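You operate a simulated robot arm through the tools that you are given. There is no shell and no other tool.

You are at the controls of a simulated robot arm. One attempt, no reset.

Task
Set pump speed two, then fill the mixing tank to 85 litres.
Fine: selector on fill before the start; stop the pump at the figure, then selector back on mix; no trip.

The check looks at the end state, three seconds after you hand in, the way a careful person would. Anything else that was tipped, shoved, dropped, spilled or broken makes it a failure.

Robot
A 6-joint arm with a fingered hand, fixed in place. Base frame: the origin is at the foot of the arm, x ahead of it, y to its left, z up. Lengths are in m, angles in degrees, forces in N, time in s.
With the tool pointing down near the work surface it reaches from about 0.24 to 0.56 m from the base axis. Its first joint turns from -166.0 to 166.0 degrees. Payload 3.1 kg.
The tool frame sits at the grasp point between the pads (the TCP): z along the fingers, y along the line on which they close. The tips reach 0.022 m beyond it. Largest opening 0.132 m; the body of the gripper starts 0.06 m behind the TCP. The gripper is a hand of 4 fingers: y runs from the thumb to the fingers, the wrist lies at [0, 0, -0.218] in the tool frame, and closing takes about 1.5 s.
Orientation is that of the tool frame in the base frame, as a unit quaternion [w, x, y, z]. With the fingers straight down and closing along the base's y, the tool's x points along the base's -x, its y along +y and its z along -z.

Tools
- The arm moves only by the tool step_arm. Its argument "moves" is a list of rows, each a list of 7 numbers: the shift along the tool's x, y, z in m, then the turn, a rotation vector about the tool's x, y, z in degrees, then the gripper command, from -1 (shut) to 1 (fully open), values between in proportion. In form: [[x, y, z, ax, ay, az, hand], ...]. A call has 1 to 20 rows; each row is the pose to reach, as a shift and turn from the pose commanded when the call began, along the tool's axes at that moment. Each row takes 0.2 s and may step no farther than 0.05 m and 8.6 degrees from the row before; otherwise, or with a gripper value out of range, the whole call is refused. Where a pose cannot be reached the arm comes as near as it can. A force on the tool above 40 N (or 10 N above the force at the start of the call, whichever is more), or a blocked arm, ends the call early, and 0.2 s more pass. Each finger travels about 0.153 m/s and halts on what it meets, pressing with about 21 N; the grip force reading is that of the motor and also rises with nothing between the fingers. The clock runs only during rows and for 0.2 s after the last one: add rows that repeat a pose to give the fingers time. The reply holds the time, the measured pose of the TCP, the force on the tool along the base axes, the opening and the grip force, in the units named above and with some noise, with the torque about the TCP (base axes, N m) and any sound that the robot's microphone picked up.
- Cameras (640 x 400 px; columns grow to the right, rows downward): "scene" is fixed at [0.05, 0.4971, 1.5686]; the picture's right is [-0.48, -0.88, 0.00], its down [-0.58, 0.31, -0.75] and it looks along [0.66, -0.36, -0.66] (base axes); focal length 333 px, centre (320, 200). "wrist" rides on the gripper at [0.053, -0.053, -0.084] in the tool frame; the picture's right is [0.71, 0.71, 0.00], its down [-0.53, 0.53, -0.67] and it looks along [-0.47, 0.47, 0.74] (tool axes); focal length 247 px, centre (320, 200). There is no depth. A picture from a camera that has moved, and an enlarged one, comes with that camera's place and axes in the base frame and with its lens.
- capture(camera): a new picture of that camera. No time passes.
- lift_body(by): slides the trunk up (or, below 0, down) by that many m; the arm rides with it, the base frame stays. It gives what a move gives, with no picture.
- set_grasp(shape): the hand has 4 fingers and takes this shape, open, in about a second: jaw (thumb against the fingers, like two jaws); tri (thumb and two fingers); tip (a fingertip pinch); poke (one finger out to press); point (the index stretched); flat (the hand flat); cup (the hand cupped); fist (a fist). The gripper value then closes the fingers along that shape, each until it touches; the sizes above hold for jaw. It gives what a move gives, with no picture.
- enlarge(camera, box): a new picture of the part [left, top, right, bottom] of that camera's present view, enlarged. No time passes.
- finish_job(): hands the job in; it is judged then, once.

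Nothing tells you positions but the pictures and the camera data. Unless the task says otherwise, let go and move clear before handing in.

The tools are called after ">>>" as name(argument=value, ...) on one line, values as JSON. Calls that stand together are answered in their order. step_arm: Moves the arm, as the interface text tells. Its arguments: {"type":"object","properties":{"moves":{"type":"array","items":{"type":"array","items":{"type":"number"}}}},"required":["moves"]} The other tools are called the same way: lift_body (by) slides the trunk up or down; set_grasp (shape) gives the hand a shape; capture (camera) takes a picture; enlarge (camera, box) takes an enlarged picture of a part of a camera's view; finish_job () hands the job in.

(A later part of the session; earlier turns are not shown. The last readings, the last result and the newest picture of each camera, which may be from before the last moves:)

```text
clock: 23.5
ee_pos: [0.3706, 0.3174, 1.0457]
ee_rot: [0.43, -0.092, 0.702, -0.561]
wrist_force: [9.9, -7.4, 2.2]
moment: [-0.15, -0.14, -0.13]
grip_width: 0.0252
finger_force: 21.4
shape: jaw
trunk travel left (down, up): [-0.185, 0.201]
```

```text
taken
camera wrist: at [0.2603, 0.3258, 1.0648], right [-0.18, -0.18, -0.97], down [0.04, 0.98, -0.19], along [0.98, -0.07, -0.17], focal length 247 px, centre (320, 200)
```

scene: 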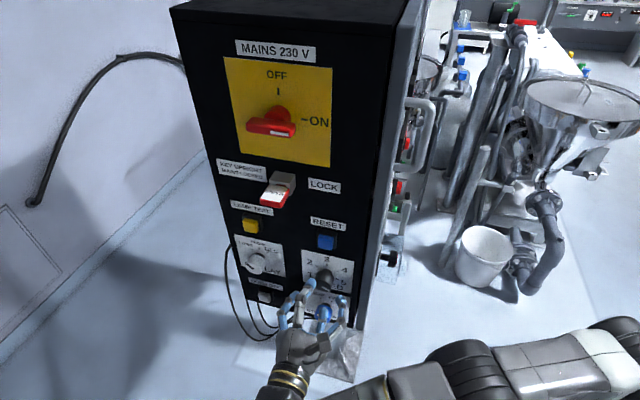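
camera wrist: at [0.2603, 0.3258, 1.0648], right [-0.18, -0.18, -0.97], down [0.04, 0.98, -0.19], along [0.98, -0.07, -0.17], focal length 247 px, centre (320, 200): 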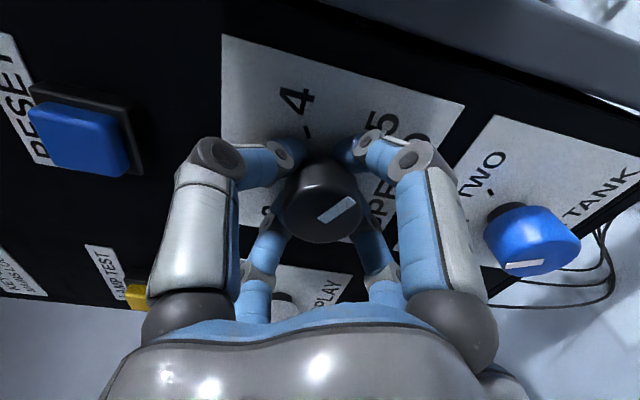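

The grip closed to 25 mm with a 12 N pull, so the tips seem to be on the narrower neck behind the knob's head. I'll open, back out about 11 mm and grip the wider head instead.

>>> step_arm(moves=[[0, 0, 0, 0, 0, 0, -0.3], [0, 0, 0, 0, 0, 0, 0], [0, 0, 0, 0, 0, 0, 0], [0, 0, -0.006, 0, 0, 0, 0], [0, 0, -0.012, 0, 0, 0, 0]])

>>> step_arm(moves=[[0, 0, 0, 0, 0, 0, -0.2], [0, 0, 0, 0, 0, 0, -0.4], [0, 0, 0, 0, 0, 0, -0.6], [0, 0, 0, 0, 0, 0, -1], [0, 0, 0, 0, 0, 0, -1]])

>>> capture(camera="wrist")

```text
clock: 24.7
ee_pos: [0.36, 0.3273, 1.0446]
ee_rot: [0.431, -0.093, 0.701, -0.561]
wrist_force: [1.2, 0.1, 0.7]
moment: [-0.03, -0.03, -0.02]
grip_width: 0.0654
finger_force: 0.0
shape: jaw
trunk travel left (down, up): [-0.185, 0.201]
```

```text
clock: 25.9
ee_pos: [0.3605, 0.3275, 1.0456]
ee_rot: [0.43, -0.093, 0.701, -0.561]
wrist_force: [0.8, -1.9, 1.3]
moment: [0.03, -0.04, 0.01]
grip_width: 0.0282
finger_force: 21.0
shape: jaw
trunk travel left (down, up): [-0.185, 0.201]
```

```text
taken
camera wrist: at [0.2503, 0.3358, 1.0641], right [-0.18, -0.18, -0.97], down [0.04, 0.98, -0.19], along [0.98, -0.07, -0.17], focal length 247 px, centre (320, 200)
```

wrist: 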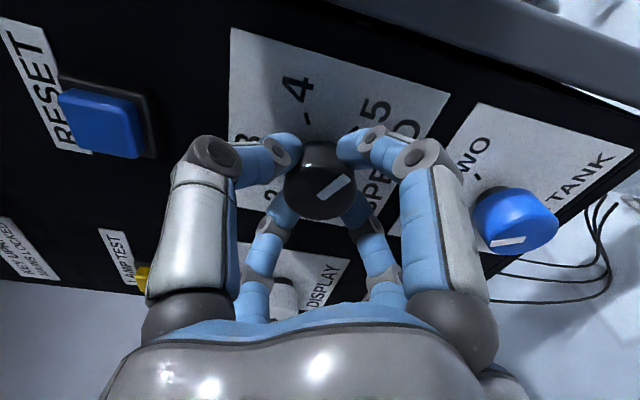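

Now it holds the head (28 mm) with little side force. I'll turn −60° (counter-clockwise as seen from the front) from 5 toward 4 and check.

>>> step_arm(moves=[[0, 0, 0, 0, 0, -7.5, -1], [0, 0, 0, 0, 0, -15, -1], [0, 0, 0, 0, 0, -22.5, -1], [0, 0, 0, 0, 0, -30, -1], [0, 0, 0, 0, 0, -37.5, -1], [0, 0, 0, 0, 0, -45, -1], [0, 0, 0, 0, 0, -52.5, -1], [0, 0, 0, 0, 0, -60, -1]])

>>> capture(camera="wrist")

```text
clock: 27.7
ee_pos: [0.361, 0.3271, 1.0446]
ee_rot: [-0.092, 0.431, -0.56, 0.701]
wrist_force: [9.2, 1.1, 15.3]
moment: [-0.21, -0.23, 0.14]
grip_width: 0.0283
finger_force: 21.1
shape: jaw
trunk travel left (down, up): [-0.185, 0.201]
```

```text
taken
camera wrist: at [0.2876, 0.3734, 1.1167], right [-0.68, -0.68, -0.26], down [-0.34, 0.61, -0.72], along [0.65, -0.4, -0.65], focal length 247 px, centre (320, 200)
```

wrist: 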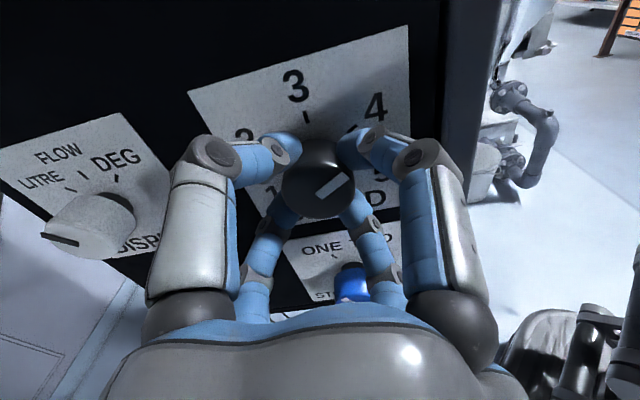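

The knob followed the hand and points at about 4. There's some sideways load from a slight axis offset, so I'll release and see where it settles.

>>> step_arm(moves=[[0, 0, 0, 0, 0, 0, -0.5], [0, 0, 0, 0, 0, 0, 0], [0, 0, 0, 0, 0, 0, 0], [0, 0, 0, 0, 0, 0, 0]])

>>> capture(camera="wrist")

>>> enlarge(camera="wrist", box=[220, 80, 420, 260])

```text
clock: 28.7
ee_pos: [0.3595, 0.3283, 1.0433]
ee_rot: [-0.092, 0.43, -0.561, 0.701]
wrist_force: [0.3, 0.4, -0.6]
moment: [0.0, 0.01, 0.0]
grip_width: 0.0656
finger_force: 0.0
shape: jaw
trunk travel left (down, up): [-0.185, 0.201]
```

```text
taken
camera wrist: at [0.2868, 0.3739, 1.1159], right [-0.68, -0.68, -0.26], down [-0.34, 0.61, -0.72], along [0.65, -0.4, -0.65], focal length 247 px, centre (320, 200)
```

wrist: 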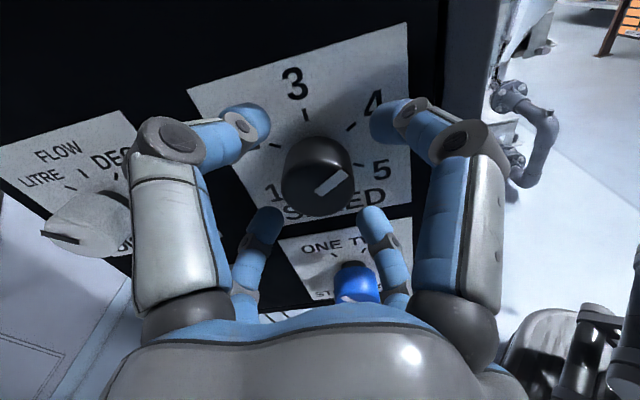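

```text
2.22 times, centred on (320, 170) of wrist
camera zoom: at [0.2868, 0.3739, 1.1159], right [-0.68, -0.68, -0.26], down [-0.34, 0.61, -0.72], along [0.65, -0.4, -0.65], focal length 549 px, centre (320, 267)
```

zoom: 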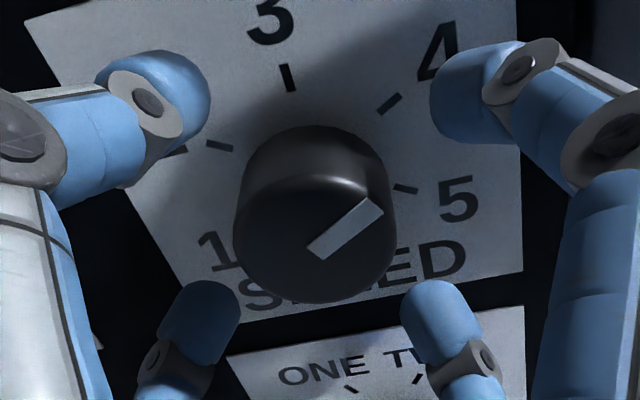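

It sits exactly on 4 and the hand is centred on the knob. I'll rotate the open hand back +60°, re-grip, and turn another −60° to 3.

>>> step_arm(moves=[[0, 0, 0, 0, 0, 7.5, 0], [0, 0, 0, 0, 0, 15, 0], [0, 0, 0, 0, 0, 22.5, 0], [0, 0, 0, 0, 0, 30, 0], [0, 0, 0, 0, 0, 37.5, 0], [0, 0, 0, 0, 0, 45, 0], [0, 0, 0, 0, 0, 52.5, 0], [0, 0, 0, 0, 0, 60, 0], [0, 0, 0, 0, 0, 60, -0.2], [0, 0, 0, 0, 0, 60, -0.4], [0, 0, 0, 0, 0, 60, -0.6], [0, 0, 0, 0, 0, 60, -1], [0, 0, 0, 0, 0, 60, -1]])

>>> step_arm(moves=[[0, 0, 0, 0, 0, -7.5, -1], [0, 0, 0, 0, 0, -15, -1], [0, 0, 0, 0, 0, -22.5, -1], [0, 0, 0, 0, 0, -30, -1], [0, 0, 0, 0, 0, -37.5, -1], [0, 0, 0, 0, 0, -45, -1], [0, 0, 0, 0, 0, -52.5, -1], [0, 0, 0, 0, 0, -60, -1]])

>>> step_arm(moves=[[0, 0, 0, 0, 0, 0, -0.5], [0, 0, 0, 0, 0, 0, 0], [0, 0, 0, 0, 0, 0, 0], [0, 0, 0, 0, 0, 0, 0]])

>>> enlarge(camera="wrist", box=[220, 80, 420, 260])

```text
clock: 31.5
ee_pos: [0.3623, 0.3274, 1.0435]
ee_rot: [0.431, -0.092, 0.701, -0.561]
wrist_force: [1.4, -1.7, 1.7]
moment: [-0.05, -0.05, 0.0]
grip_width: 0.0286
finger_force: 21.2
shape: jaw
trunk travel left (down, up): [-0.185, 0.201]
```

```text
clock: 33.3
ee_pos: [0.3614, 0.3277, 1.0445]
ee_rot: [-0.092, 0.431, -0.561, 0.701]
wrist_force: [6.0, -4.4, 8.0]
moment: [-0.07, -0.15, 0.06]
grip_width: 0.0283
finger_force: 21.0
shape: jaw
trunk travel left (down, up): [-0.185, 0.201]
```

```text
clock: 34.3
ee_pos: [0.3595, 0.3283, 1.0443]
ee_rot: [-0.092, 0.43, -0.561, 0.701]
wrist_force: [0.1, -0.2, -0.6]
moment: [-0.02, -0.02, -0.01]
grip_width: 0.0655
finger_force: 0.0
shape: jaw
trunk travel left (down, up): [-0.185, 0.201]
```

```text
2.22 times, centred on (320, 170) of wrist
camera zoom: at [0.2867, 0.3746, 1.1163], right [-0.68, -0.68, -0.26], down [-0.34, 0.61, -0.72], along [0.65, -0.4, -0.65], focal length 549 px, centre (320, 267)
```

zoom: 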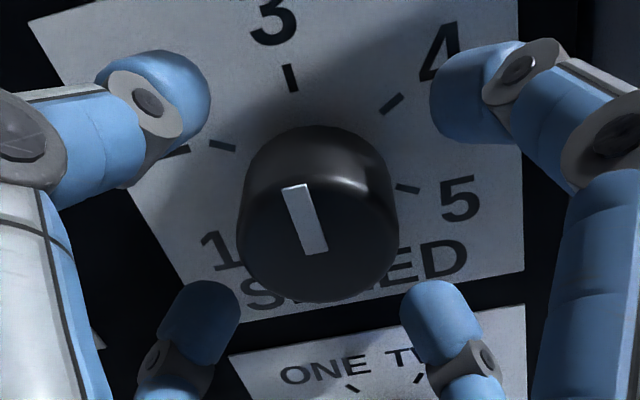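

It is now on 3 (allowing for the tilted view). One more −60° turn should bring it to 2.

>>> step_arm(moves=[[0, 0, 0, 0, 0, 7.5, 0], [0, 0, 0, 0, 0, 15, 0], [0, 0, 0, 0, 0, 22.5, 0], [0, 0, 0, 0, 0, 30, 0], [0, 0, 0, 0, 0, 37.5, 0], [0, 0, 0, 0, 0, 45, 0], [0, 0, 0, 0, 0, 52.5, 0], [0, 0, 0, 0, 0, 60, 0], [0, 0, 0, 0, 0, 60, -0.2], [0, 0, 0, 0, 0, 60, -0.4], [0, 0, 0, 0, 0, 60, -0.6], [0, 0, 0, 0, 0, 60, -1], [0, 0, 0, 0, 0, 60, -1]])

>>> step_arm(moves=[[0, 0, 0, 0, 0, -7.5, -1], [0, 0, 0, 0, 0, -15, -1], [0, 0, 0, 0, 0, -22.5, -1], [0, 0, 0, 0, 0, -30, -1], [0, 0, 0, 0, 0, -37.5, -1], [0, 0, 0, 0, 0, -45, -1], [0, 0, 0, 0, 0, -52.5, -1], [0, 0, 0, 0, 0, -60, -1]])

>>> step_arm(moves=[[0, 0, 0, 0, 0, 0, -0.5], [0, 0, 0, 0, 0, 0, 0], [0, 0, 0, 0, 0, 0, 0], [0, 0, 0, 0, 0, 0, 0]])

>>> enlarge(camera="wrist", box=[220, 80, 420, 260])

```text
clock: 37.1
ee_pos: [0.3598, 0.3266, 1.0418]
ee_rot: [0.43, -0.093, 0.701, -0.561]
wrist_force: [0.5, -1.3, -2.0]
moment: [-0.02, 0.03, 0.0]
grip_width: 0.0287
finger_force: 21.2
shape: jaw
trunk travel left (down, up): [-0.185, 0.201]
```

```text
clock: 38.9
ee_pos: [0.3594, 0.3265, 1.0449]
ee_rot: [-0.092, 0.43, -0.562, 0.701]
wrist_force: [-0.1, -8.3, 5.4]
moment: [-0.06, -0.16, -0.06]
grip_width: 0.0288
finger_force: 20.5
shape: jaw
trunk travel left (down, up): [-0.185, 0.201]
```

```text
clock: 39.9
ee_pos: [0.3609, 0.3276, 1.0441]
ee_rot: [-0.092, 0.431, -0.561, 0.701]
wrist_force: [0.7, 0.3, -0.1]
moment: [-0.03, -0.02, 0.02]
grip_width: 0.0654
finger_force: 0.1
shape: jaw
trunk travel left (down, up): [-0.185, 0.201]
```

```text
2.22 times, centred on (320, 170) of wrist
camera zoom: at [0.2864, 0.3743, 1.1158], right [-0.68, -0.68, -0.26], down [-0.34, 0.61, -0.72], along [0.65, -0.4, -0.65], focal length 549 px, centre (320, 267)
```

zoom: 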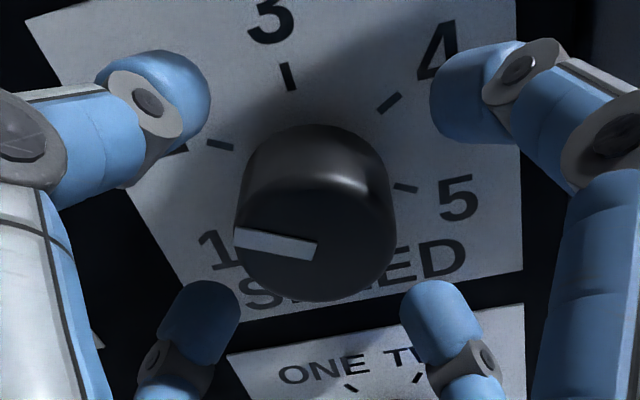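

The pointer is now on 2. I'll back straight off and confirm from both cameras.

>>> step_arm(moves=[[0, 0, -0.012, 0, 0, 0, 0], [0, 0, -0.024, 0, 0, 0, 0], [0, 0, -0.035, 0, 0, 0, 0]])

>>> capture(camera="wrist")

>>> enlarge(camera="scene", box=[280, 230, 370, 330])

```text
clock: 40.7
ee_pos: [0.3342, 0.3536, 1.0439]
ee_rot: [-0.092, 0.431, -0.561, 0.701]
wrist_force: [0.5, 0.3, 0.0]
moment: [-0.01, 0.01, 0.01]
grip_width: 0.0653
finger_force: 0.0
shape: jaw
trunk travel left (down, up): [-0.185, 0.201]
```

```text
taken
camera wrist: at [0.2609, 0.3997, 1.1157], right [-0.68, -0.68, -0.26], down [-0.34, 0.61, -0.72], along [0.65, -0.4, -0.65], focal length 247 px, centre (320, 200)
```

wrist: 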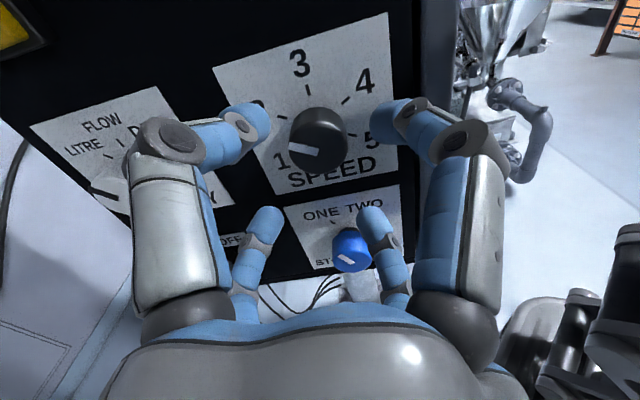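

```text
4.00 times, centred on (325, 280) of scene
camera zoom: at [0.05, 0.4971, 1.5686], right [-0.48, -0.88, 0.0], down [-0.58, 0.31, -0.75], along [0.66, -0.36, -0.66], focal length 1332 px, centre (300, -120)
```

zoom: 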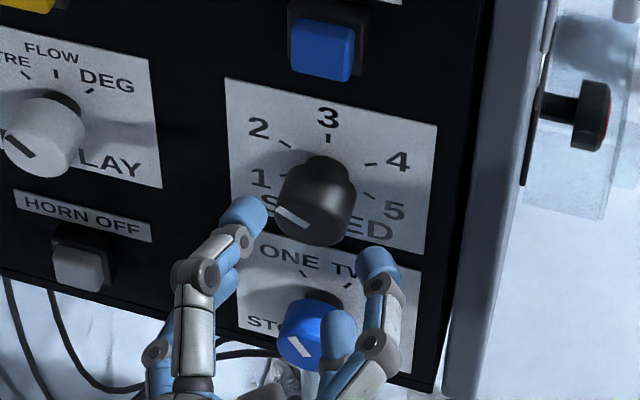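

Both views confirm SPEED is on 2, and the stock-tank and display knobs are untouched. I'll retreat: tilt back to tool-down while drawing away from the face.

>>> step_arm(moves=[[0.012, -0.0042, -0.0117, -7.1, -4.1, 0, 0], [0.0239, -0.0084, -0.0234, -14.2, -8.2, 0, 0], [0.0359, -0.0126, -0.0352, -21.3, -12.3, 0, 0], [0.0478, -0.0168, -0.0469, -28.3, -16.4, 0, 0], [0.0598, -0.021, -0.0586, -35.4, -20.5, 0, 0], [0.0717, -0.0253, -0.0703, -42.5, -24.6, 0, 0], [0.0837, -0.0295, -0.082, -49.6, -28.7, 0, 0], [0.0956, -0.0337, -0.0937, -56.7, -32.8, 0, 0], [0.1076, -0.0379, -0.1055, -63.8, -36.9, 0, 0], [0.1195, -0.0421, -0.1172, -70.8, -41, 0, 0], [0.1315, -0.0463, -0.1289, -77.9, -45.1, 0, 0]])

>>> capture(camera="scene")

```text
clock: 43.1
ee_pos: [0.1771, 0.3797, 1.1498]
ee_rot: [0.001, -0.609, 0.793, 0.001]
wrist_force: [0.6, 0.4, 0.0]
moment: [-0.02, 0.01, 0.03]
grip_width: 0.0655
finger_force: 0.0
shape: jaw
trunk travel left (down, up): [-0.185, 0.201]
```

```text
taken
```

scene: 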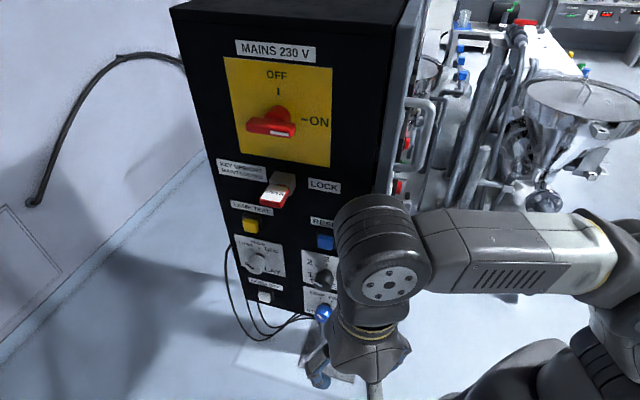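

Clear of the side face. I'll sweep back around to the main panel, keeping the hand's yaw so the wrist camera will end up beside the hand with the TANK display in view.

>>> step_arm(moves=[[0.0476, 0.005, 0, 0, 0, 0, 0], [0.0949, 0.0079, 0, 0, 0, 0, 0], [0.1402, 0.003, 0, 0, 0, 0, 0], [0.1777, -0.0194, 0, 0, 0, 0, 0], [0.2106, -0.051, 0, 0, 0, 0, 0], [0.2411, -0.0881, 0, 0, 0, 0, 0]])

>>> capture(camera="scene")

```text
clock: 44.5
ee_pos: [0.1982, 0.1254, 1.1484]
ee_rot: [0.001, -0.609, 0.793, 0.0]
wrist_force: [0.5, 0.2, 0.5]
moment: [0.02, 0.02, 0.01]
grip_width: 0.0658
finger_force: 0.1
shape: jaw
trunk travel left (down, up): [-0.185, 0.201]
```

```text
taken
```

scene: 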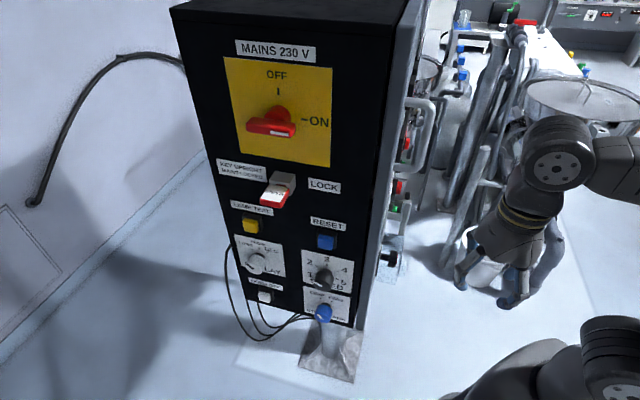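

Still on track and clear. Continuing to the right in front of the main panel.

>>> step_arm(moves=[[0.0349, -0.0321, 0, 0, 0, 0, 0], [0.0668, -0.0675, 0, 0, 0, 0, 0], [0.0985, -0.1039, 0, 0, 0, 0, 0], [0.1302, -0.1404, 0, 0, 0, 0, 0], [0.1621, -0.1758, 0, 0, 0, 0, 0], [0.1983, -0.203, 0, 0, 0, 0, 0]])

>>> capture(camera="scene")

>>> capture(camera="wrist")

```text
clock: 45.9
ee_pos: [0.3465, -0.0469, 1.145]
ee_rot: [-0.001, -0.607, 0.795, -0.002]
wrist_force: [-0.4, 0.6, 0.2]
moment: [0.01, 0.02, 0.0]
grip_width: 0.0657
finger_force: 0.1
shape: jaw
out of reach, approached as far as the arm can: row 5, 6
trunk travel left (down, up): [-0.185, 0.201]
```

```text
taken
```

scene: 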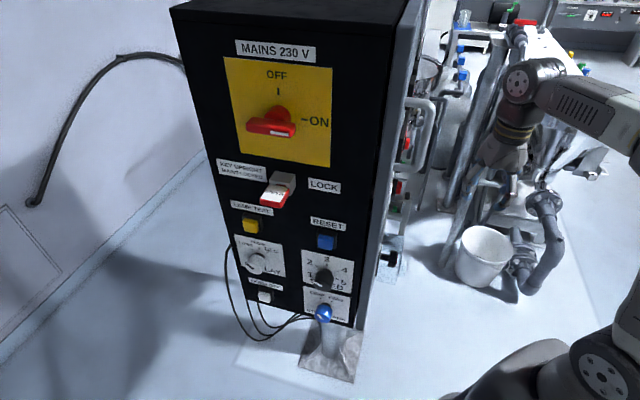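

```text
taken
camera wrist: at [0.3842, -0.1112, 1.2296], right [-0.87, -0.49, 0.0], down [-0.37, 0.65, 0.67], along [-0.33, 0.58, -0.75], focal length 247 px, centre (320, 200)
```

wrist: 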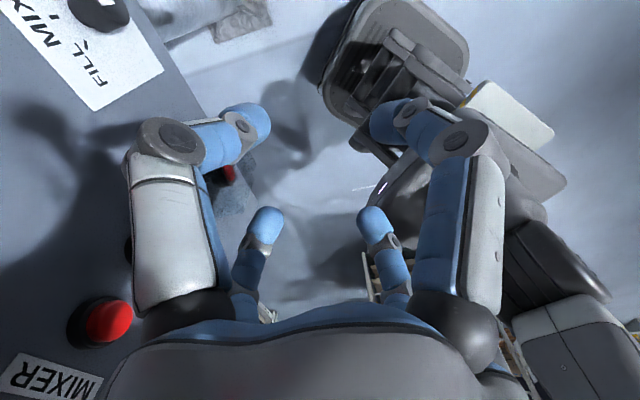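

The arm ran into a roll limit in that direction (hand turned about 83° one way). I'll turn the hand the other way instead, which will put the camera up-left of the hand where the TANK display stays visible.

>>> step_arm(moves=[[0, 0, 0, 0, 0, 8.2, 0], [0, 0, 0, 0, 0, 16.4, 0], [0, 0, 0, 0, 0, 24.6, 0], [0, 0, 0, 0, 0, 32.8, 0], [0, 0, 0, 0, 0, 41, 0], [0, 0, 0, 0, 0, 49.2, 0], [0, 0, 0, 0, 0, 57.4, 0], [0, 0, 0, 0, 0, 65.6, 0], [0, 0, 0, 0, 0, 73.8, 0], [0, 0, 0, 0, 0, 82, 0], [0, 0, 0, 0, 0, 90.2, 0], [0, 0, 0, 0, 0, 98.4, 0], [0, 0, 0, 0, 0, 106.6, 0], [0, 0, 0, 0, 0, 114.8, 0], [0, 0, 0, 0, 0, 123, 0], [0, 0, 0, 0, 0, 131.2, 0], [0, 0, 0, 0, 0, 139.4, 0], [0, 0, 0, 0, 0, 147.6, 0], [0, 0, 0, 0, 0, 155.8, 0], [0, 0, 0, 0, 0, 164, 0]])

>>> capture(camera="scene")

```text
clock: 50.1
ee_pos: [0.3473, -0.049, 1.1472]
ee_rot: [-0.002, 0.702, 0.712, 0.002]
wrist_force: [-0.2, 0.4, -0.7]
moment: [-0.02, 0.02, 0.0]
grip_width: 0.0657
finger_force: 0.1
shape: jaw
trunk travel left (down, up): [-0.185, 0.201]
```

```text
taken
```

scene: 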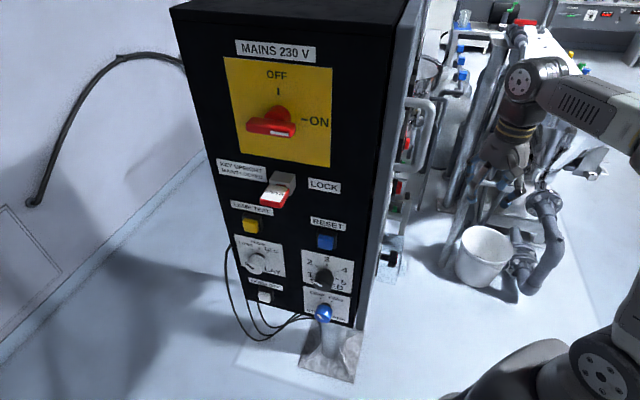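

Good, the other direction works. Now I'll move over in front of the pump column and lower slightly, adding a bit more yaw.

>>> step_arm(moves=[[-0.0207, 0.0163, 0.02, 0, 0, 7.5, 0], [-0.0414, 0.0326, 0.04, 0, 0, 15, 0], [-0.0621, 0.0489, 0.06, 0, 0, 22.5, 0], [-0.0827, 0.0652, 0.08, 0, 0, 30, 0]])

>>> step_arm(moves=[[0, 0, 0, -2.26, 7.88, 0, 0], [0, 0, 0, -4.53, 15.76, 0, 0], [0, 0, 0, -6.79, 23.64, 0, 0], [0, 0, 0, -9.05, 31.5, 0, 0], [0, 0, 0, -11.3, 39.4, 0, 0], [0, 0, 0, -13.6, 47.3, 0, 0]])

>>> capture(camera="wrist")

>>> capture(camera="scene")

```text
clock: 51.1
ee_pos: [0.4137, -0.13, 1.0677]
ee_rot: [0.0, 0.862, 0.506, 0.001]
wrist_force: [0.2, 0.0, -0.8]
moment: [0.0, -0.01, 0.0]
grip_width: 0.0657
finger_force: 0.2
shape: jaw
trunk travel left (down, up): [-0.185, 0.201]
```

```text
clock: 52.5
ee_pos: [0.4122, -0.1315, 1.0684]
ee_rot: [-0.104, 0.783, 0.46, 0.405]
wrist_force: [0.1, 0.0, 0.3]
moment: [0.0, 0.02, 0.0]
grip_width: 0.0654
finger_force: 0.1
shape: jaw
trunk travel left (down, up): [-0.185, 0.201]
```

```text
taken
camera wrist: at [0.3377, -0.1118, 1.1491], right [0.74, 0.06, 0.66], down [-0.06, -0.98, 0.16], along [0.66, -0.16, -0.73], focal length 247 px, centre (320, 200)
```

wrist: 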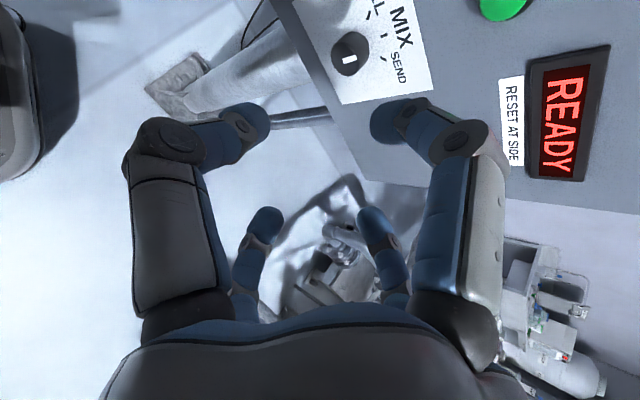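

```text
taken
```

scene: 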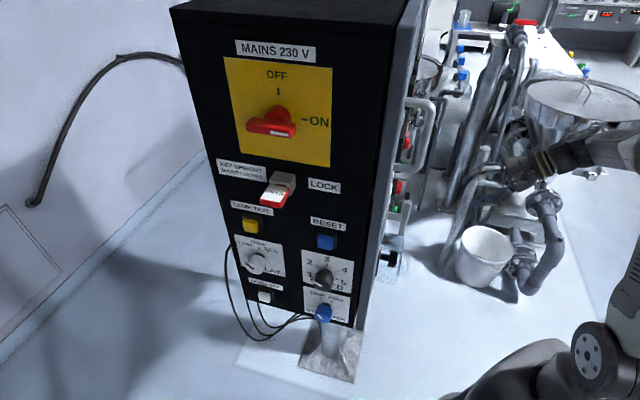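

The tilt is going as planned with the panel coming into view. I'll finish the remaining ~41° so the tool points straight at the panel.

>>> step_arm(moves=[[0, 0, 0, -2.26, 7.86, 0, 0], [0, 0, 0, -4.52, 15.72, 0, 0], [0, 0, 0, -6.78, 23.6, 0, 0], [0, 0, 0, -9.04, 31.4, 0, 0], [0, 0, 0, -11.3, 39.3, 0, 0]])

>>> capture(camera="wrist")

>>> capture(camera="scene")

```text
clock: 53.7
ee_pos: [0.4144, -0.1307, 1.0676]
ee_rot: [-0.177, 0.608, 0.357, 0.686]
wrist_force: [-0.2, -0.4, 1.0]
moment: [0.01, -0.02, 0.01]
grip_width: 0.0658
finger_force: 0.0
shape: jaw
trunk travel left (down, up): [-0.185, 0.201]
```

```text
taken
camera wrist: at [0.3076, -0.1432, 1.1042], right [0.34, -0.35, 0.87], down [-0.01, -0.93, -0.36], along [0.94, 0.11, -0.32], focal length 247 px, centre (320, 200)
```

wrist: 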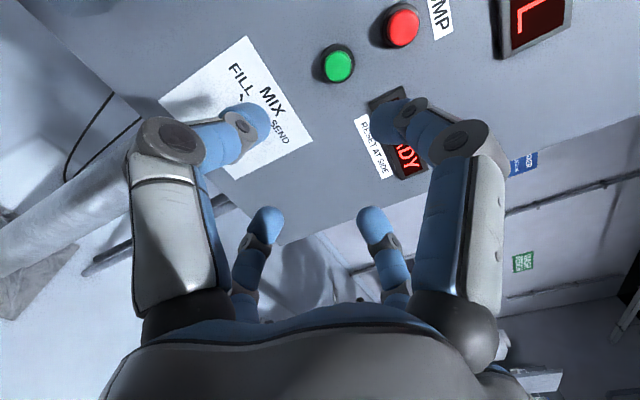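

```text
taken
```

scene: 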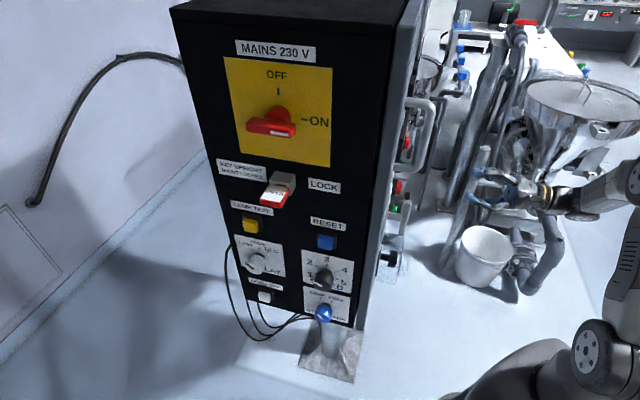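

The tool now points squarely at the panel and my button estimates check out (green z≈1.089, red z≈1.154, both L≈−0.385). The selector axis should be at L≈−0.385, z≈0.960, so I'll move down and in front of it.

>>> step_arm(moves=[[-0.0345, -0.0099, 0, 0, 0, 0, 0], [-0.069, -0.0197, 0, 0, 0, 0, 0], [-0.1034, -0.0296, 0, 0, 0, 0, 0], [-0.1034, -0.0296, 0.035, 0, 0, 0, 0], [-0.1034, -0.0296, 0.07, 0, 0, 0, 0], [-0.1034, -0.0296, 0.105, 0, 0, 0, 0]])

>>> capture(camera="wrist")

>>> capture(camera="scene")

```text
clock: 55.1
ee_pos: [0.491, -0.0556, 0.9601]
ee_rot: [-0.177, 0.609, 0.358, 0.685]
wrist_force: [0.4, 0.0, 0.3]
moment: [0.0, 0.0, 0.02]
grip_width: 0.0654
finger_force: 0.0
shape: jaw
trunk travel left (down, up): [-0.185, 0.201]
```

```text
taken
camera wrist: at [0.384, -0.0678, 0.9956], right [0.34, -0.34, 0.87], down [-0.01, -0.93, -0.36], along [0.94, 0.11, -0.32], focal length 247 px, centre (320, 200)
```

wrist: 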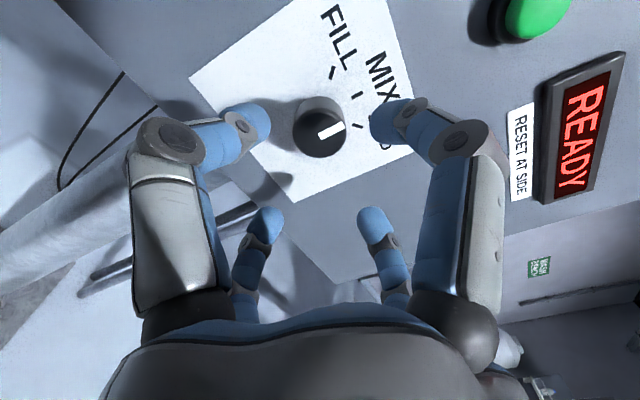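

```text
taken
```

scene: 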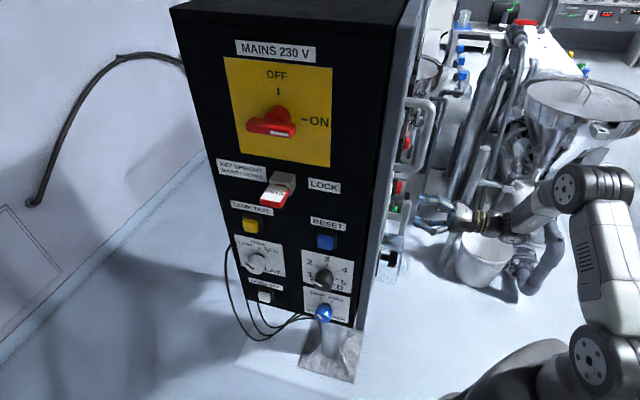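

The selector is centred in front of the fingers, pointer at MIX. I'll advance to gripping depth with fingers open.

>>> step_arm(moves=[[0, 0, 0.014, 0, 0, 0, 0], [0, 0, 0.028, 0, 0, 0, 0], [0, 0, 0.041, 0, 0, 0, 0], [0, 0, 0.053, 0, 0, 0, 0]])

>>> capture(camera="wrist")

```text
clock: 56.1
ee_pos: [0.5258, -0.017, 0.9612]
ee_rot: [-0.176, 0.608, 0.359, 0.686]
wrist_force: [-0.1, 0.3, -0.3]
moment: [-0.03, -0.02, -0.02]
grip_width: 0.0655
finger_force: 0.0
shape: jaw
trunk travel left (down, up): [-0.185, 0.201]
```

```text
taken
camera wrist: at [0.4194, -0.0294, 0.9968], right [0.34, -0.34, 0.87], down [-0.01, -0.93, -0.36], along [0.94, 0.11, -0.32], focal length 247 px, centre (320, 200)
```

wrist: 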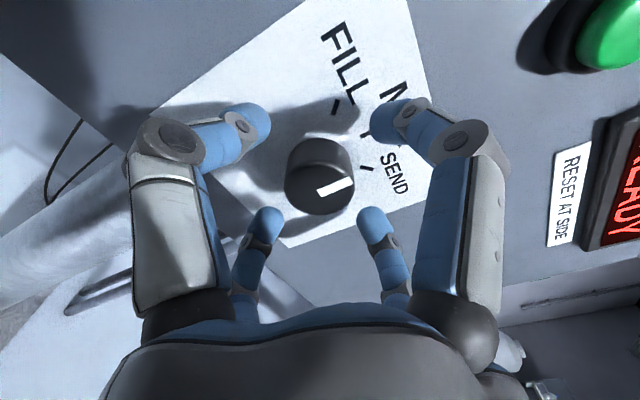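

Aligned around the selector, pointer at MIX. Closing the fingers on it.

>>> step_arm(moves=[[0, 0, 0, 0, 0, 0, -0.2], [0, 0, 0, 0, 0, 0, -0.4], [0, 0, 0, 0, 0, 0, -0.6], [0, 0, 0, 0, 0, 0, -1], [0, 0, 0, 0, 0, 0, -1]])

>>> capture(camera="wrist")

```text
clock: 57.3
ee_pos: [0.5243, -0.0175, 0.9609]
ee_rot: [-0.179, 0.608, 0.359, 0.685]
wrist_force: [-0.1, 1.2, 0.5]
moment: [0.0, -0.02, 0.02]
grip_width: 0.0274
finger_force: 20.7
shape: jaw
trunk travel left (down, up): [-0.185, 0.201]
```

```text
taken
camera wrist: at [0.419, -0.0293, 0.9969], right [0.34, -0.34, 0.87], down [-0.01, -0.93, -0.36], along [0.94, 0.11, -0.32], focal length 247 px, centre (320, 200)
```

wrist: 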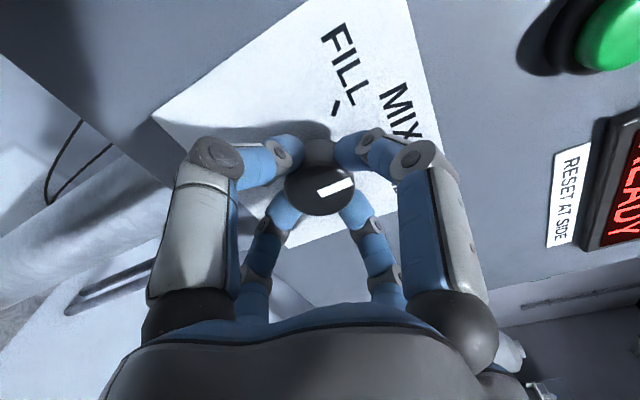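

A clean grip with little side force. Turning −45° (counter-clockwise) from MIX to FILL, then releasing to see where it rests.

>>> step_arm(moves=[[0, 0, 0, 0, 0, -7.5, -1], [0, 0, 0, 0, 0, -15, -1], [0, 0, 0, 0, 0, -22.5, -1], [0, 0, 0, 0, 0, -30, -1], [0, 0, 0, 0, 0, -37.5, -1], [0, 0, 0, 0, 0, -45, -1], [0, 0, 0, 0, 0, -45, -1]])

>>> step_arm(moves=[[0, 0, 0, 0, 0, 0, -0.5], [0, 0, 0, 0, 0, 0, 0], [0, 0, 0, 0, 0, 0, 0], [0, 0, 0, 0, 0, 0, 0]])

>>> capture(camera="wrist")

>>> enlarge(camera="wrist", box=[220, 80, 420, 260])

```text
clock: 58.9
ee_pos: [0.5246, -0.0173, 0.9594]
ee_rot: [0.099, 0.424, 0.565, 0.701]
wrist_force: [-7.0, 7.5, -1.2]
moment: [-0.02, 0.03, 0.16]
grip_width: 0.0273
finger_force: 21.3
shape: jaw
trunk travel left (down, up): [-0.185, 0.201]
```

```text
clock: 59.9
ee_pos: [0.5261, -0.0194, 0.96]
ee_rot: [0.1, 0.425, 0.563, 0.702]
wrist_force: [0.2, -0.1, -0.3]
moment: [0.03, 0.02, 0.03]
grip_width: 0.0656
finger_force: 0.0
shape: jaw
trunk travel left (down, up): [-0.185, 0.201]
```

```text
taken
camera wrist: at [0.4153, -0.0268, 0.9382], right [-0.2, 0.19, 0.96], down [0.03, -0.98, 0.2], along [0.98, 0.07, 0.19], focal length 247 px, centre (320, 200)
```

wrist: 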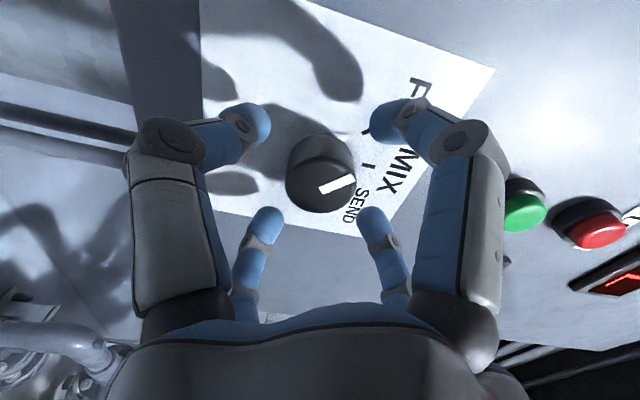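

```text
2.22 times, centred on (320, 170) of wrist
camera zoom: at [0.4153, -0.0268, 0.9382], right [-0.2, 0.19, 0.96], down [0.03, -0.98, 0.2], along [0.98, 0.07, 0.19], focal length 549 px, centre (320, 267)
```

zoom: 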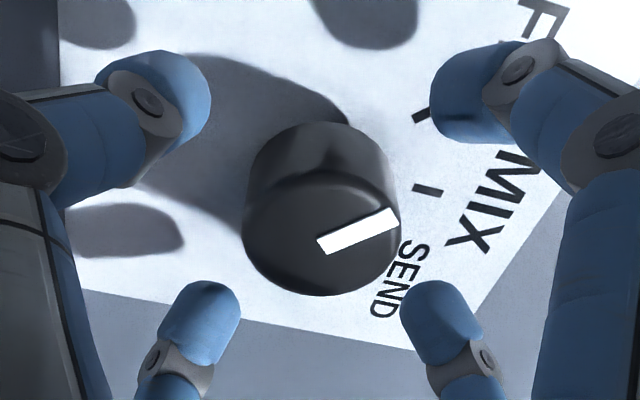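

The pointer is exactly on FILL. I'll back off, close the fingers into a single tip, and move up in front of the green pump button while rolling the camera to see the TANK display.

>>> step_arm(moves=[[0, 0, -0.018, 0, 0, 0, 0], [0, 0, -0.036, 0, 0, 0, 0], [0, 0, -0.055, 0, 0, 0, 0], [0.0091, 0.0161, -0.055, 0, 0, 7.9, -0.4], [0.0181, 0.0321, -0.055, 0, 0, 15.8, -1], [0.0272, 0.0482, -0.055, 0, 0, 23.6, -1], [0.0363, 0.0643, -0.055, 0, 0, 31.5, -1], [0.0453, 0.0803, -0.055, 0, 0, 39.4, -1], [0.0544, 0.0964, -0.055, 0, 0, 47.2, -1], [0.0633, 0.1124, -0.055, 0, 0, 55, -1]])

>>> capture(camera="wrist")

>>> capture(camera="scene")

```text
clock: 62.1
ee_pos: [0.4849, -0.0594, 1.0905]
ee_rot: [-0.237, 0.637, 0.304, 0.667]
wrist_force: [-0.6, -0.1, 0.8]
moment: [-0.02, 0.03, 0.02]
grip_width: 0.0
finger_force: 21.0
shape: jaw
trunk travel left (down, up): [-0.185, 0.201]
```

```text
taken
camera wrist: at [0.3843, -0.0762, 1.1373], right [0.44, -0.45, 0.78], down [-0.06, -0.88, -0.47], along [0.89, 0.16, -0.42], focal length 247 px, centre (320, 200)
```

wrist: 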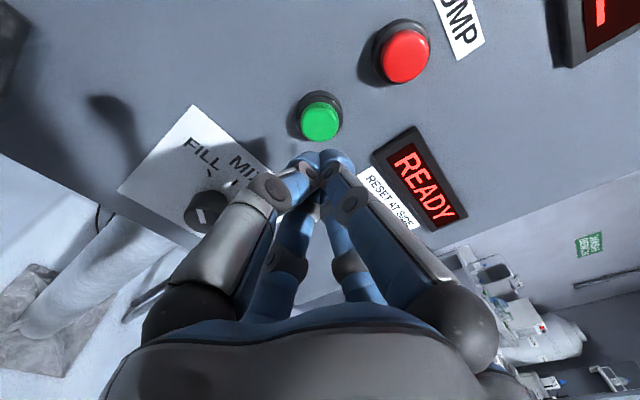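

```text
taken
```

scene: 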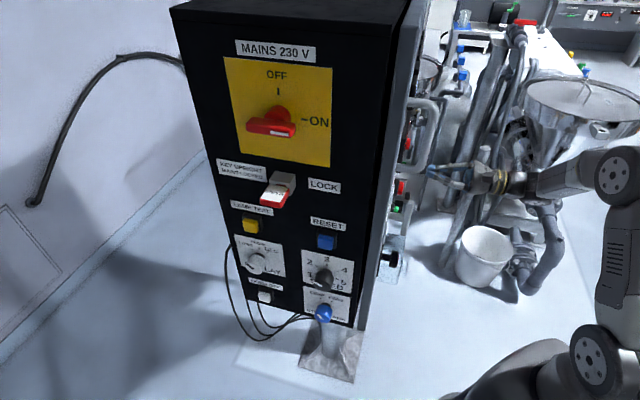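

The green button is straight ahead of the closed fingertips (within ~3 mm), READY is shown, selector is on FILL. I'll approach to just short of contact first.

>>> step_arm(moves=[[0, 0, 0.02, 0, 0, 0, -1], [0, 0, 0.04, 0, 0, 0, -1], [0, 0, 0.054, 0, 0, 0, -1]])

>>> capture(camera="wrist")

>>> enlarge(camera="scene", box=[375, 130, 475, 250])

```text
clock: 62.9
ee_pos: [0.5246, -0.0184, 1.0893]
ee_rot: [-0.237, 0.637, 0.305, 0.667]
wrist_force: [-1.8, -1.2, 1.0]
moment: [0.0, 0.02, 0.04]
grip_width: 0.0
finger_force: 20.8
shape: jaw
trunk travel left (down, up): [-0.185, 0.201]
heard: click
```

```text
taken
camera wrist: at [0.4231, -0.0358, 1.1353], right [0.44, -0.45, 0.78], down [-0.06, -0.88, -0.47], along [0.89, 0.16, -0.42], focal length 247 px, centre (320, 200)
```

wrist: 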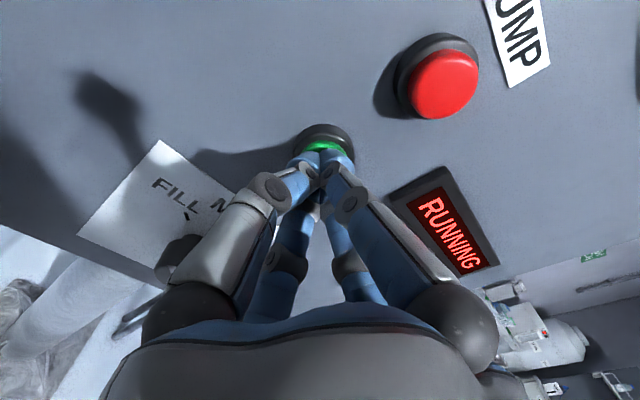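

```text
3.33 times, centred on (425, 190) of scene
camera zoom: at [0.05, 0.4971, 1.5686], right [-0.48, -0.88, 0.0], down [-0.58, 0.31, -0.75], along [0.66, -0.36, -0.66], focal length 1110 px, centre (-30, 233)
```

zoom: 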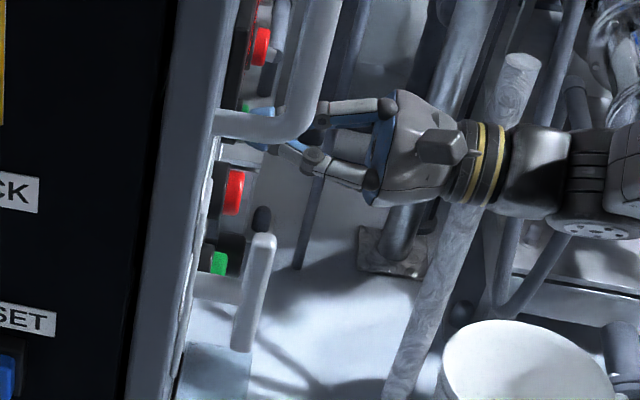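

The button already clicked and the display shows RUNNING. I'll back off and move up to hover in front of the red PUMP stop button, watching the TANK display.

>>> step_arm(moves=[[0, 0, -0.025, 0, 0, 0, -1], [0.0323, 0.0034, -0.03, 0, 0, 0, -1], [0.0646, 0.0068, -0.03, 0, 0, 0, -1]])

>>> capture(camera="wrist")

```text
clock: 63.7
ee_pos: [0.5027, -0.0415, 1.1563]
ee_rot: [-0.237, 0.637, 0.304, 0.667]
wrist_force: [0.1, -0.7, 0.6]
moment: [-0.02, 0.04, 0.03]
grip_width: 0.0
finger_force: 20.8
shape: jaw
trunk travel left (down, up): [-0.185, 0.201]
```

```text
taken
camera wrist: at [0.4013, -0.0585, 1.2027], right [0.44, -0.45, 0.78], down [-0.06, -0.88, -0.47], along [0.89, 0.16, -0.42], focal length 247 px, centre (320, 200)
```

wrist: 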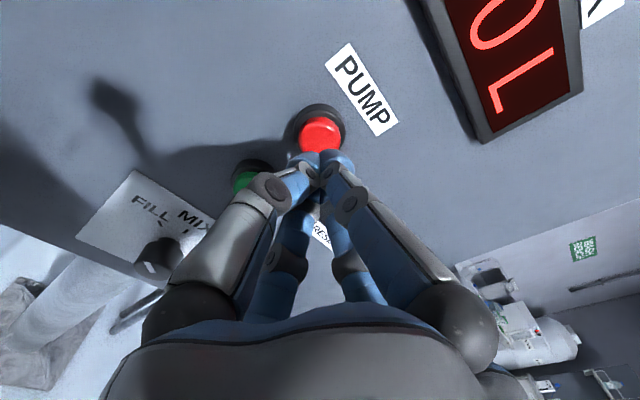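

I'm hovering in front of red, but the display is cut off at the top. I'll roll the hand −25° to bring the full figure into view.

>>> step_arm(moves=[[0, 0, 0, 0, 0, -8.4, -1], [0, 0, 0, 0, 0, -16.8, -1], [0, 0, 0, 0, 0, -25, -1]])

>>> capture(camera="wrist")

```text
clock: 64.5
ee_pos: [0.503, -0.0418, 1.1554]
ee_rot: [-0.086, 0.556, 0.434, 0.703]
wrist_force: [-0.4, -0.2, -0.3]
moment: [0.02, 0.01, 0.0]
grip_width: 0.0001
finger_force: 21.3
shape: jaw
trunk travel left (down, up): [-0.185, 0.201]
```

```text
taken
camera wrist: at [0.3915, -0.0475, 1.1724], right [0.17, -0.17, 0.97], down [0.04, -0.98, -0.18], along [0.99, 0.07, -0.16], focal length 247 px, centre (320, 200)
```

wrist: 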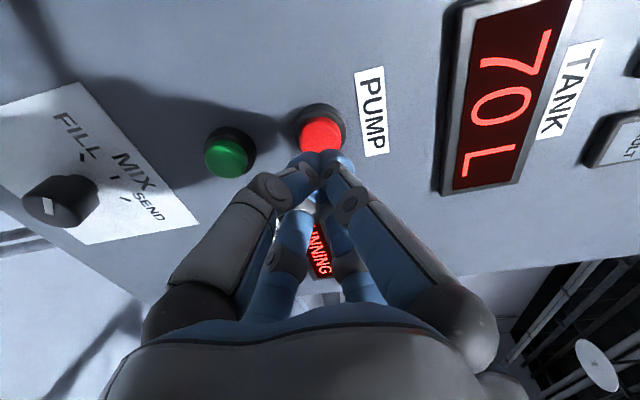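

Perfect view: TANK 70 L and RUNNING visible, red button straight ahead of the tip. I'll wait in short steps and read the rate.

>>> step_arm(moves=[[0, 0, 0, 0, 0, 0, -1], [0, 0, 0, 0, 0, 0, -1], [0, 0, 0, 0, 0, 0, -1], [0, 0, 0, 0, 0, 0, -1]])

>>> enlarge(camera="wrist", box=[260, 0, 640, 290])

```text
clock: 65.5
ee_pos: [0.5024, -0.0396, 1.1549]
ee_rot: [-0.087, 0.556, 0.435, 0.703]
wrist_force: [0.2, 0.6, 0.2]
moment: [-0.02, 0.01, 0.0]
grip_width: 0.0
finger_force: 21.1
shape: jaw
trunk travel left (down, up): [-0.185, 0.201]
```

```text
1.38 times, centred on (450, 145) of wrist
camera zoom: at [0.3915, -0.0476, 1.1725], right [0.17, -0.17, 0.97], down [0.04, -0.98, -0.18], along [0.98, 0.07, -0.16], focal length 341 px, centre (141, 276)
```

zoom: 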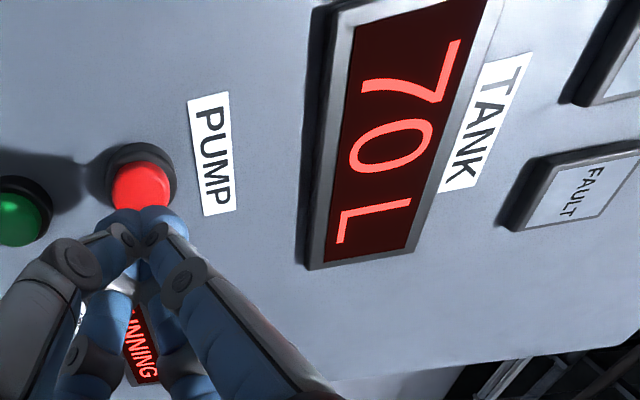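

Still 70 L with RUNNING after about 3 s, so the flow is slow. I'll keep waiting in short steps.

>>> step_arm(moves=[[0, 0, 0, 0, 0, 0, -1], [0, 0, 0, 0, 0, 0, -1], [0, 0, 0, 0, 0, 0, -1], [0, 0, 0, 0, 0, 0, -1], [0, 0, 0, 0, 0, 0, -1]])

>>> enlarge(camera="wrist", box=[260, 0, 640, 290])

```text
clock: 66.7
ee_pos: [0.5021, -0.0417, 1.1548]
ee_rot: [-0.086, 0.556, 0.435, 0.703]
wrist_force: [0.3, 0.4, 0.0]
moment: [0.02, -0.02, -0.01]
grip_width: 0.0
finger_force: 21.1
shape: jaw
trunk travel left (down, up): [-0.185, 0.201]
```

```text
1.38 times, centred on (450, 145) of wrist
camera zoom: at [0.3915, -0.0476, 1.1725], right [0.17, -0.17, 0.97], down [0.04, -0.98, -0.18], along [0.98, 0.07, -0.16], focal length 341 px, centre (141, 276)
```

zoom: 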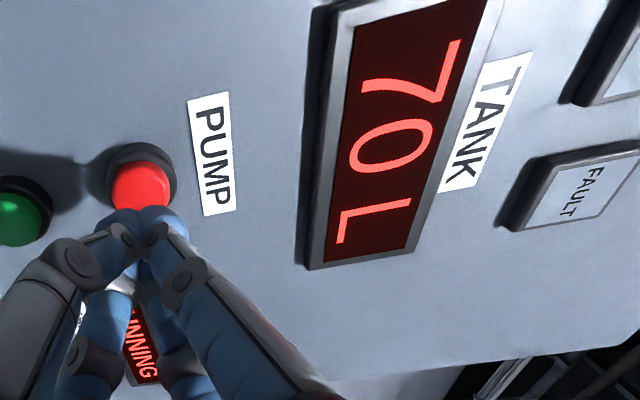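

Still 70 L; RUNNING holds and no FAULT lamp. Continue short waits.

>>> step_arm(moves=[[0, 0, 0, 0, 0, 0, -1], [0, 0, 0, 0, 0, 0, -1], [0, 0, 0, 0, 0, 0, -1], [0, 0, 0, 0, 0, 0, -1], [0, 0, 0, 0, 0, 0, -1]])

>>> capture(camera="wrist")

>>> capture(camera="scene")

```text
clock: 67.9
ee_pos: [0.503, -0.0409, 1.1566]
ee_rot: [-0.086, 0.556, 0.435, 0.703]
wrist_force: [-0.2, 0.5, -0.4]
moment: [-0.01, 0.04, 0.0]
grip_width: 0.0001
finger_force: 20.8
shape: jaw
trunk travel left (down, up): [-0.185, 0.201]
```

```text
taken
camera wrist: at [0.3915, -0.0476, 1.1725], right [0.17, -0.17, 0.97], down [0.04, -0.98, -0.18], along [0.98, 0.07, -0.16], focal length 247 px, centre (320, 200)
```

wrist: 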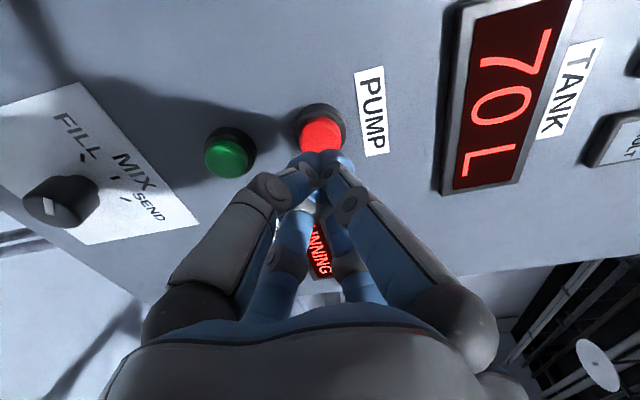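

```text
taken
```

scene: 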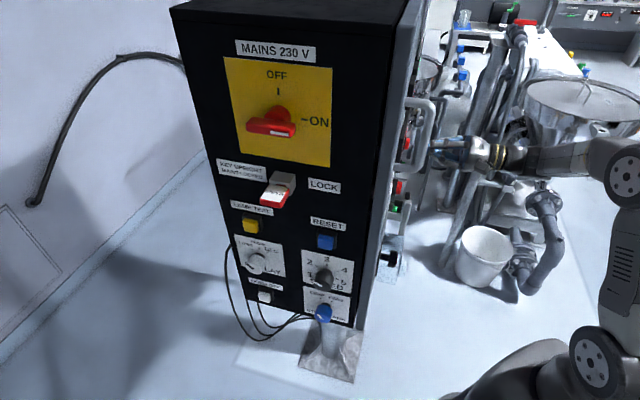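

The tank figure hasn't moved after 5 s, so I'm checking that the selector really is on FILL.

>>> enlarge(camera="wrist", box=[0, 70, 200, 260])

>>> enlarge(camera="wrist", box=[280, 180, 360, 300])

```text
2.11 times, centred on (100, 165) of wrist
camera zoom: at [0.3915, -0.0476, 1.1725], right [0.17, -0.17, 0.97], down [0.04, -0.98, -0.18], along [0.98, 0.07, -0.16], focal length 520 px, centre (783, 274)
```

zoom: 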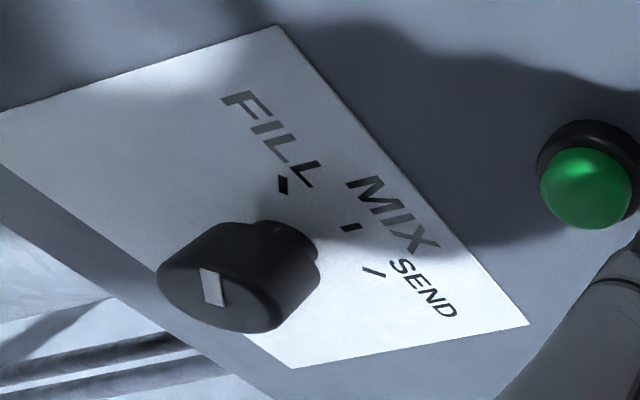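

```text
3.33 times, centred on (320, 240) of wrist
camera zoom: at [0.3915, -0.0476, 1.1725], right [0.17, -0.17, 0.97], down [0.04, -0.98, -0.18], along [0.98, 0.07, -0.16], focal length 823 px, centre (320, 67)
```

zoom: 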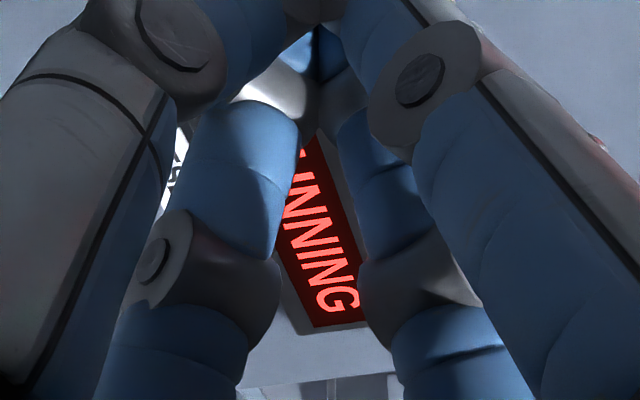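

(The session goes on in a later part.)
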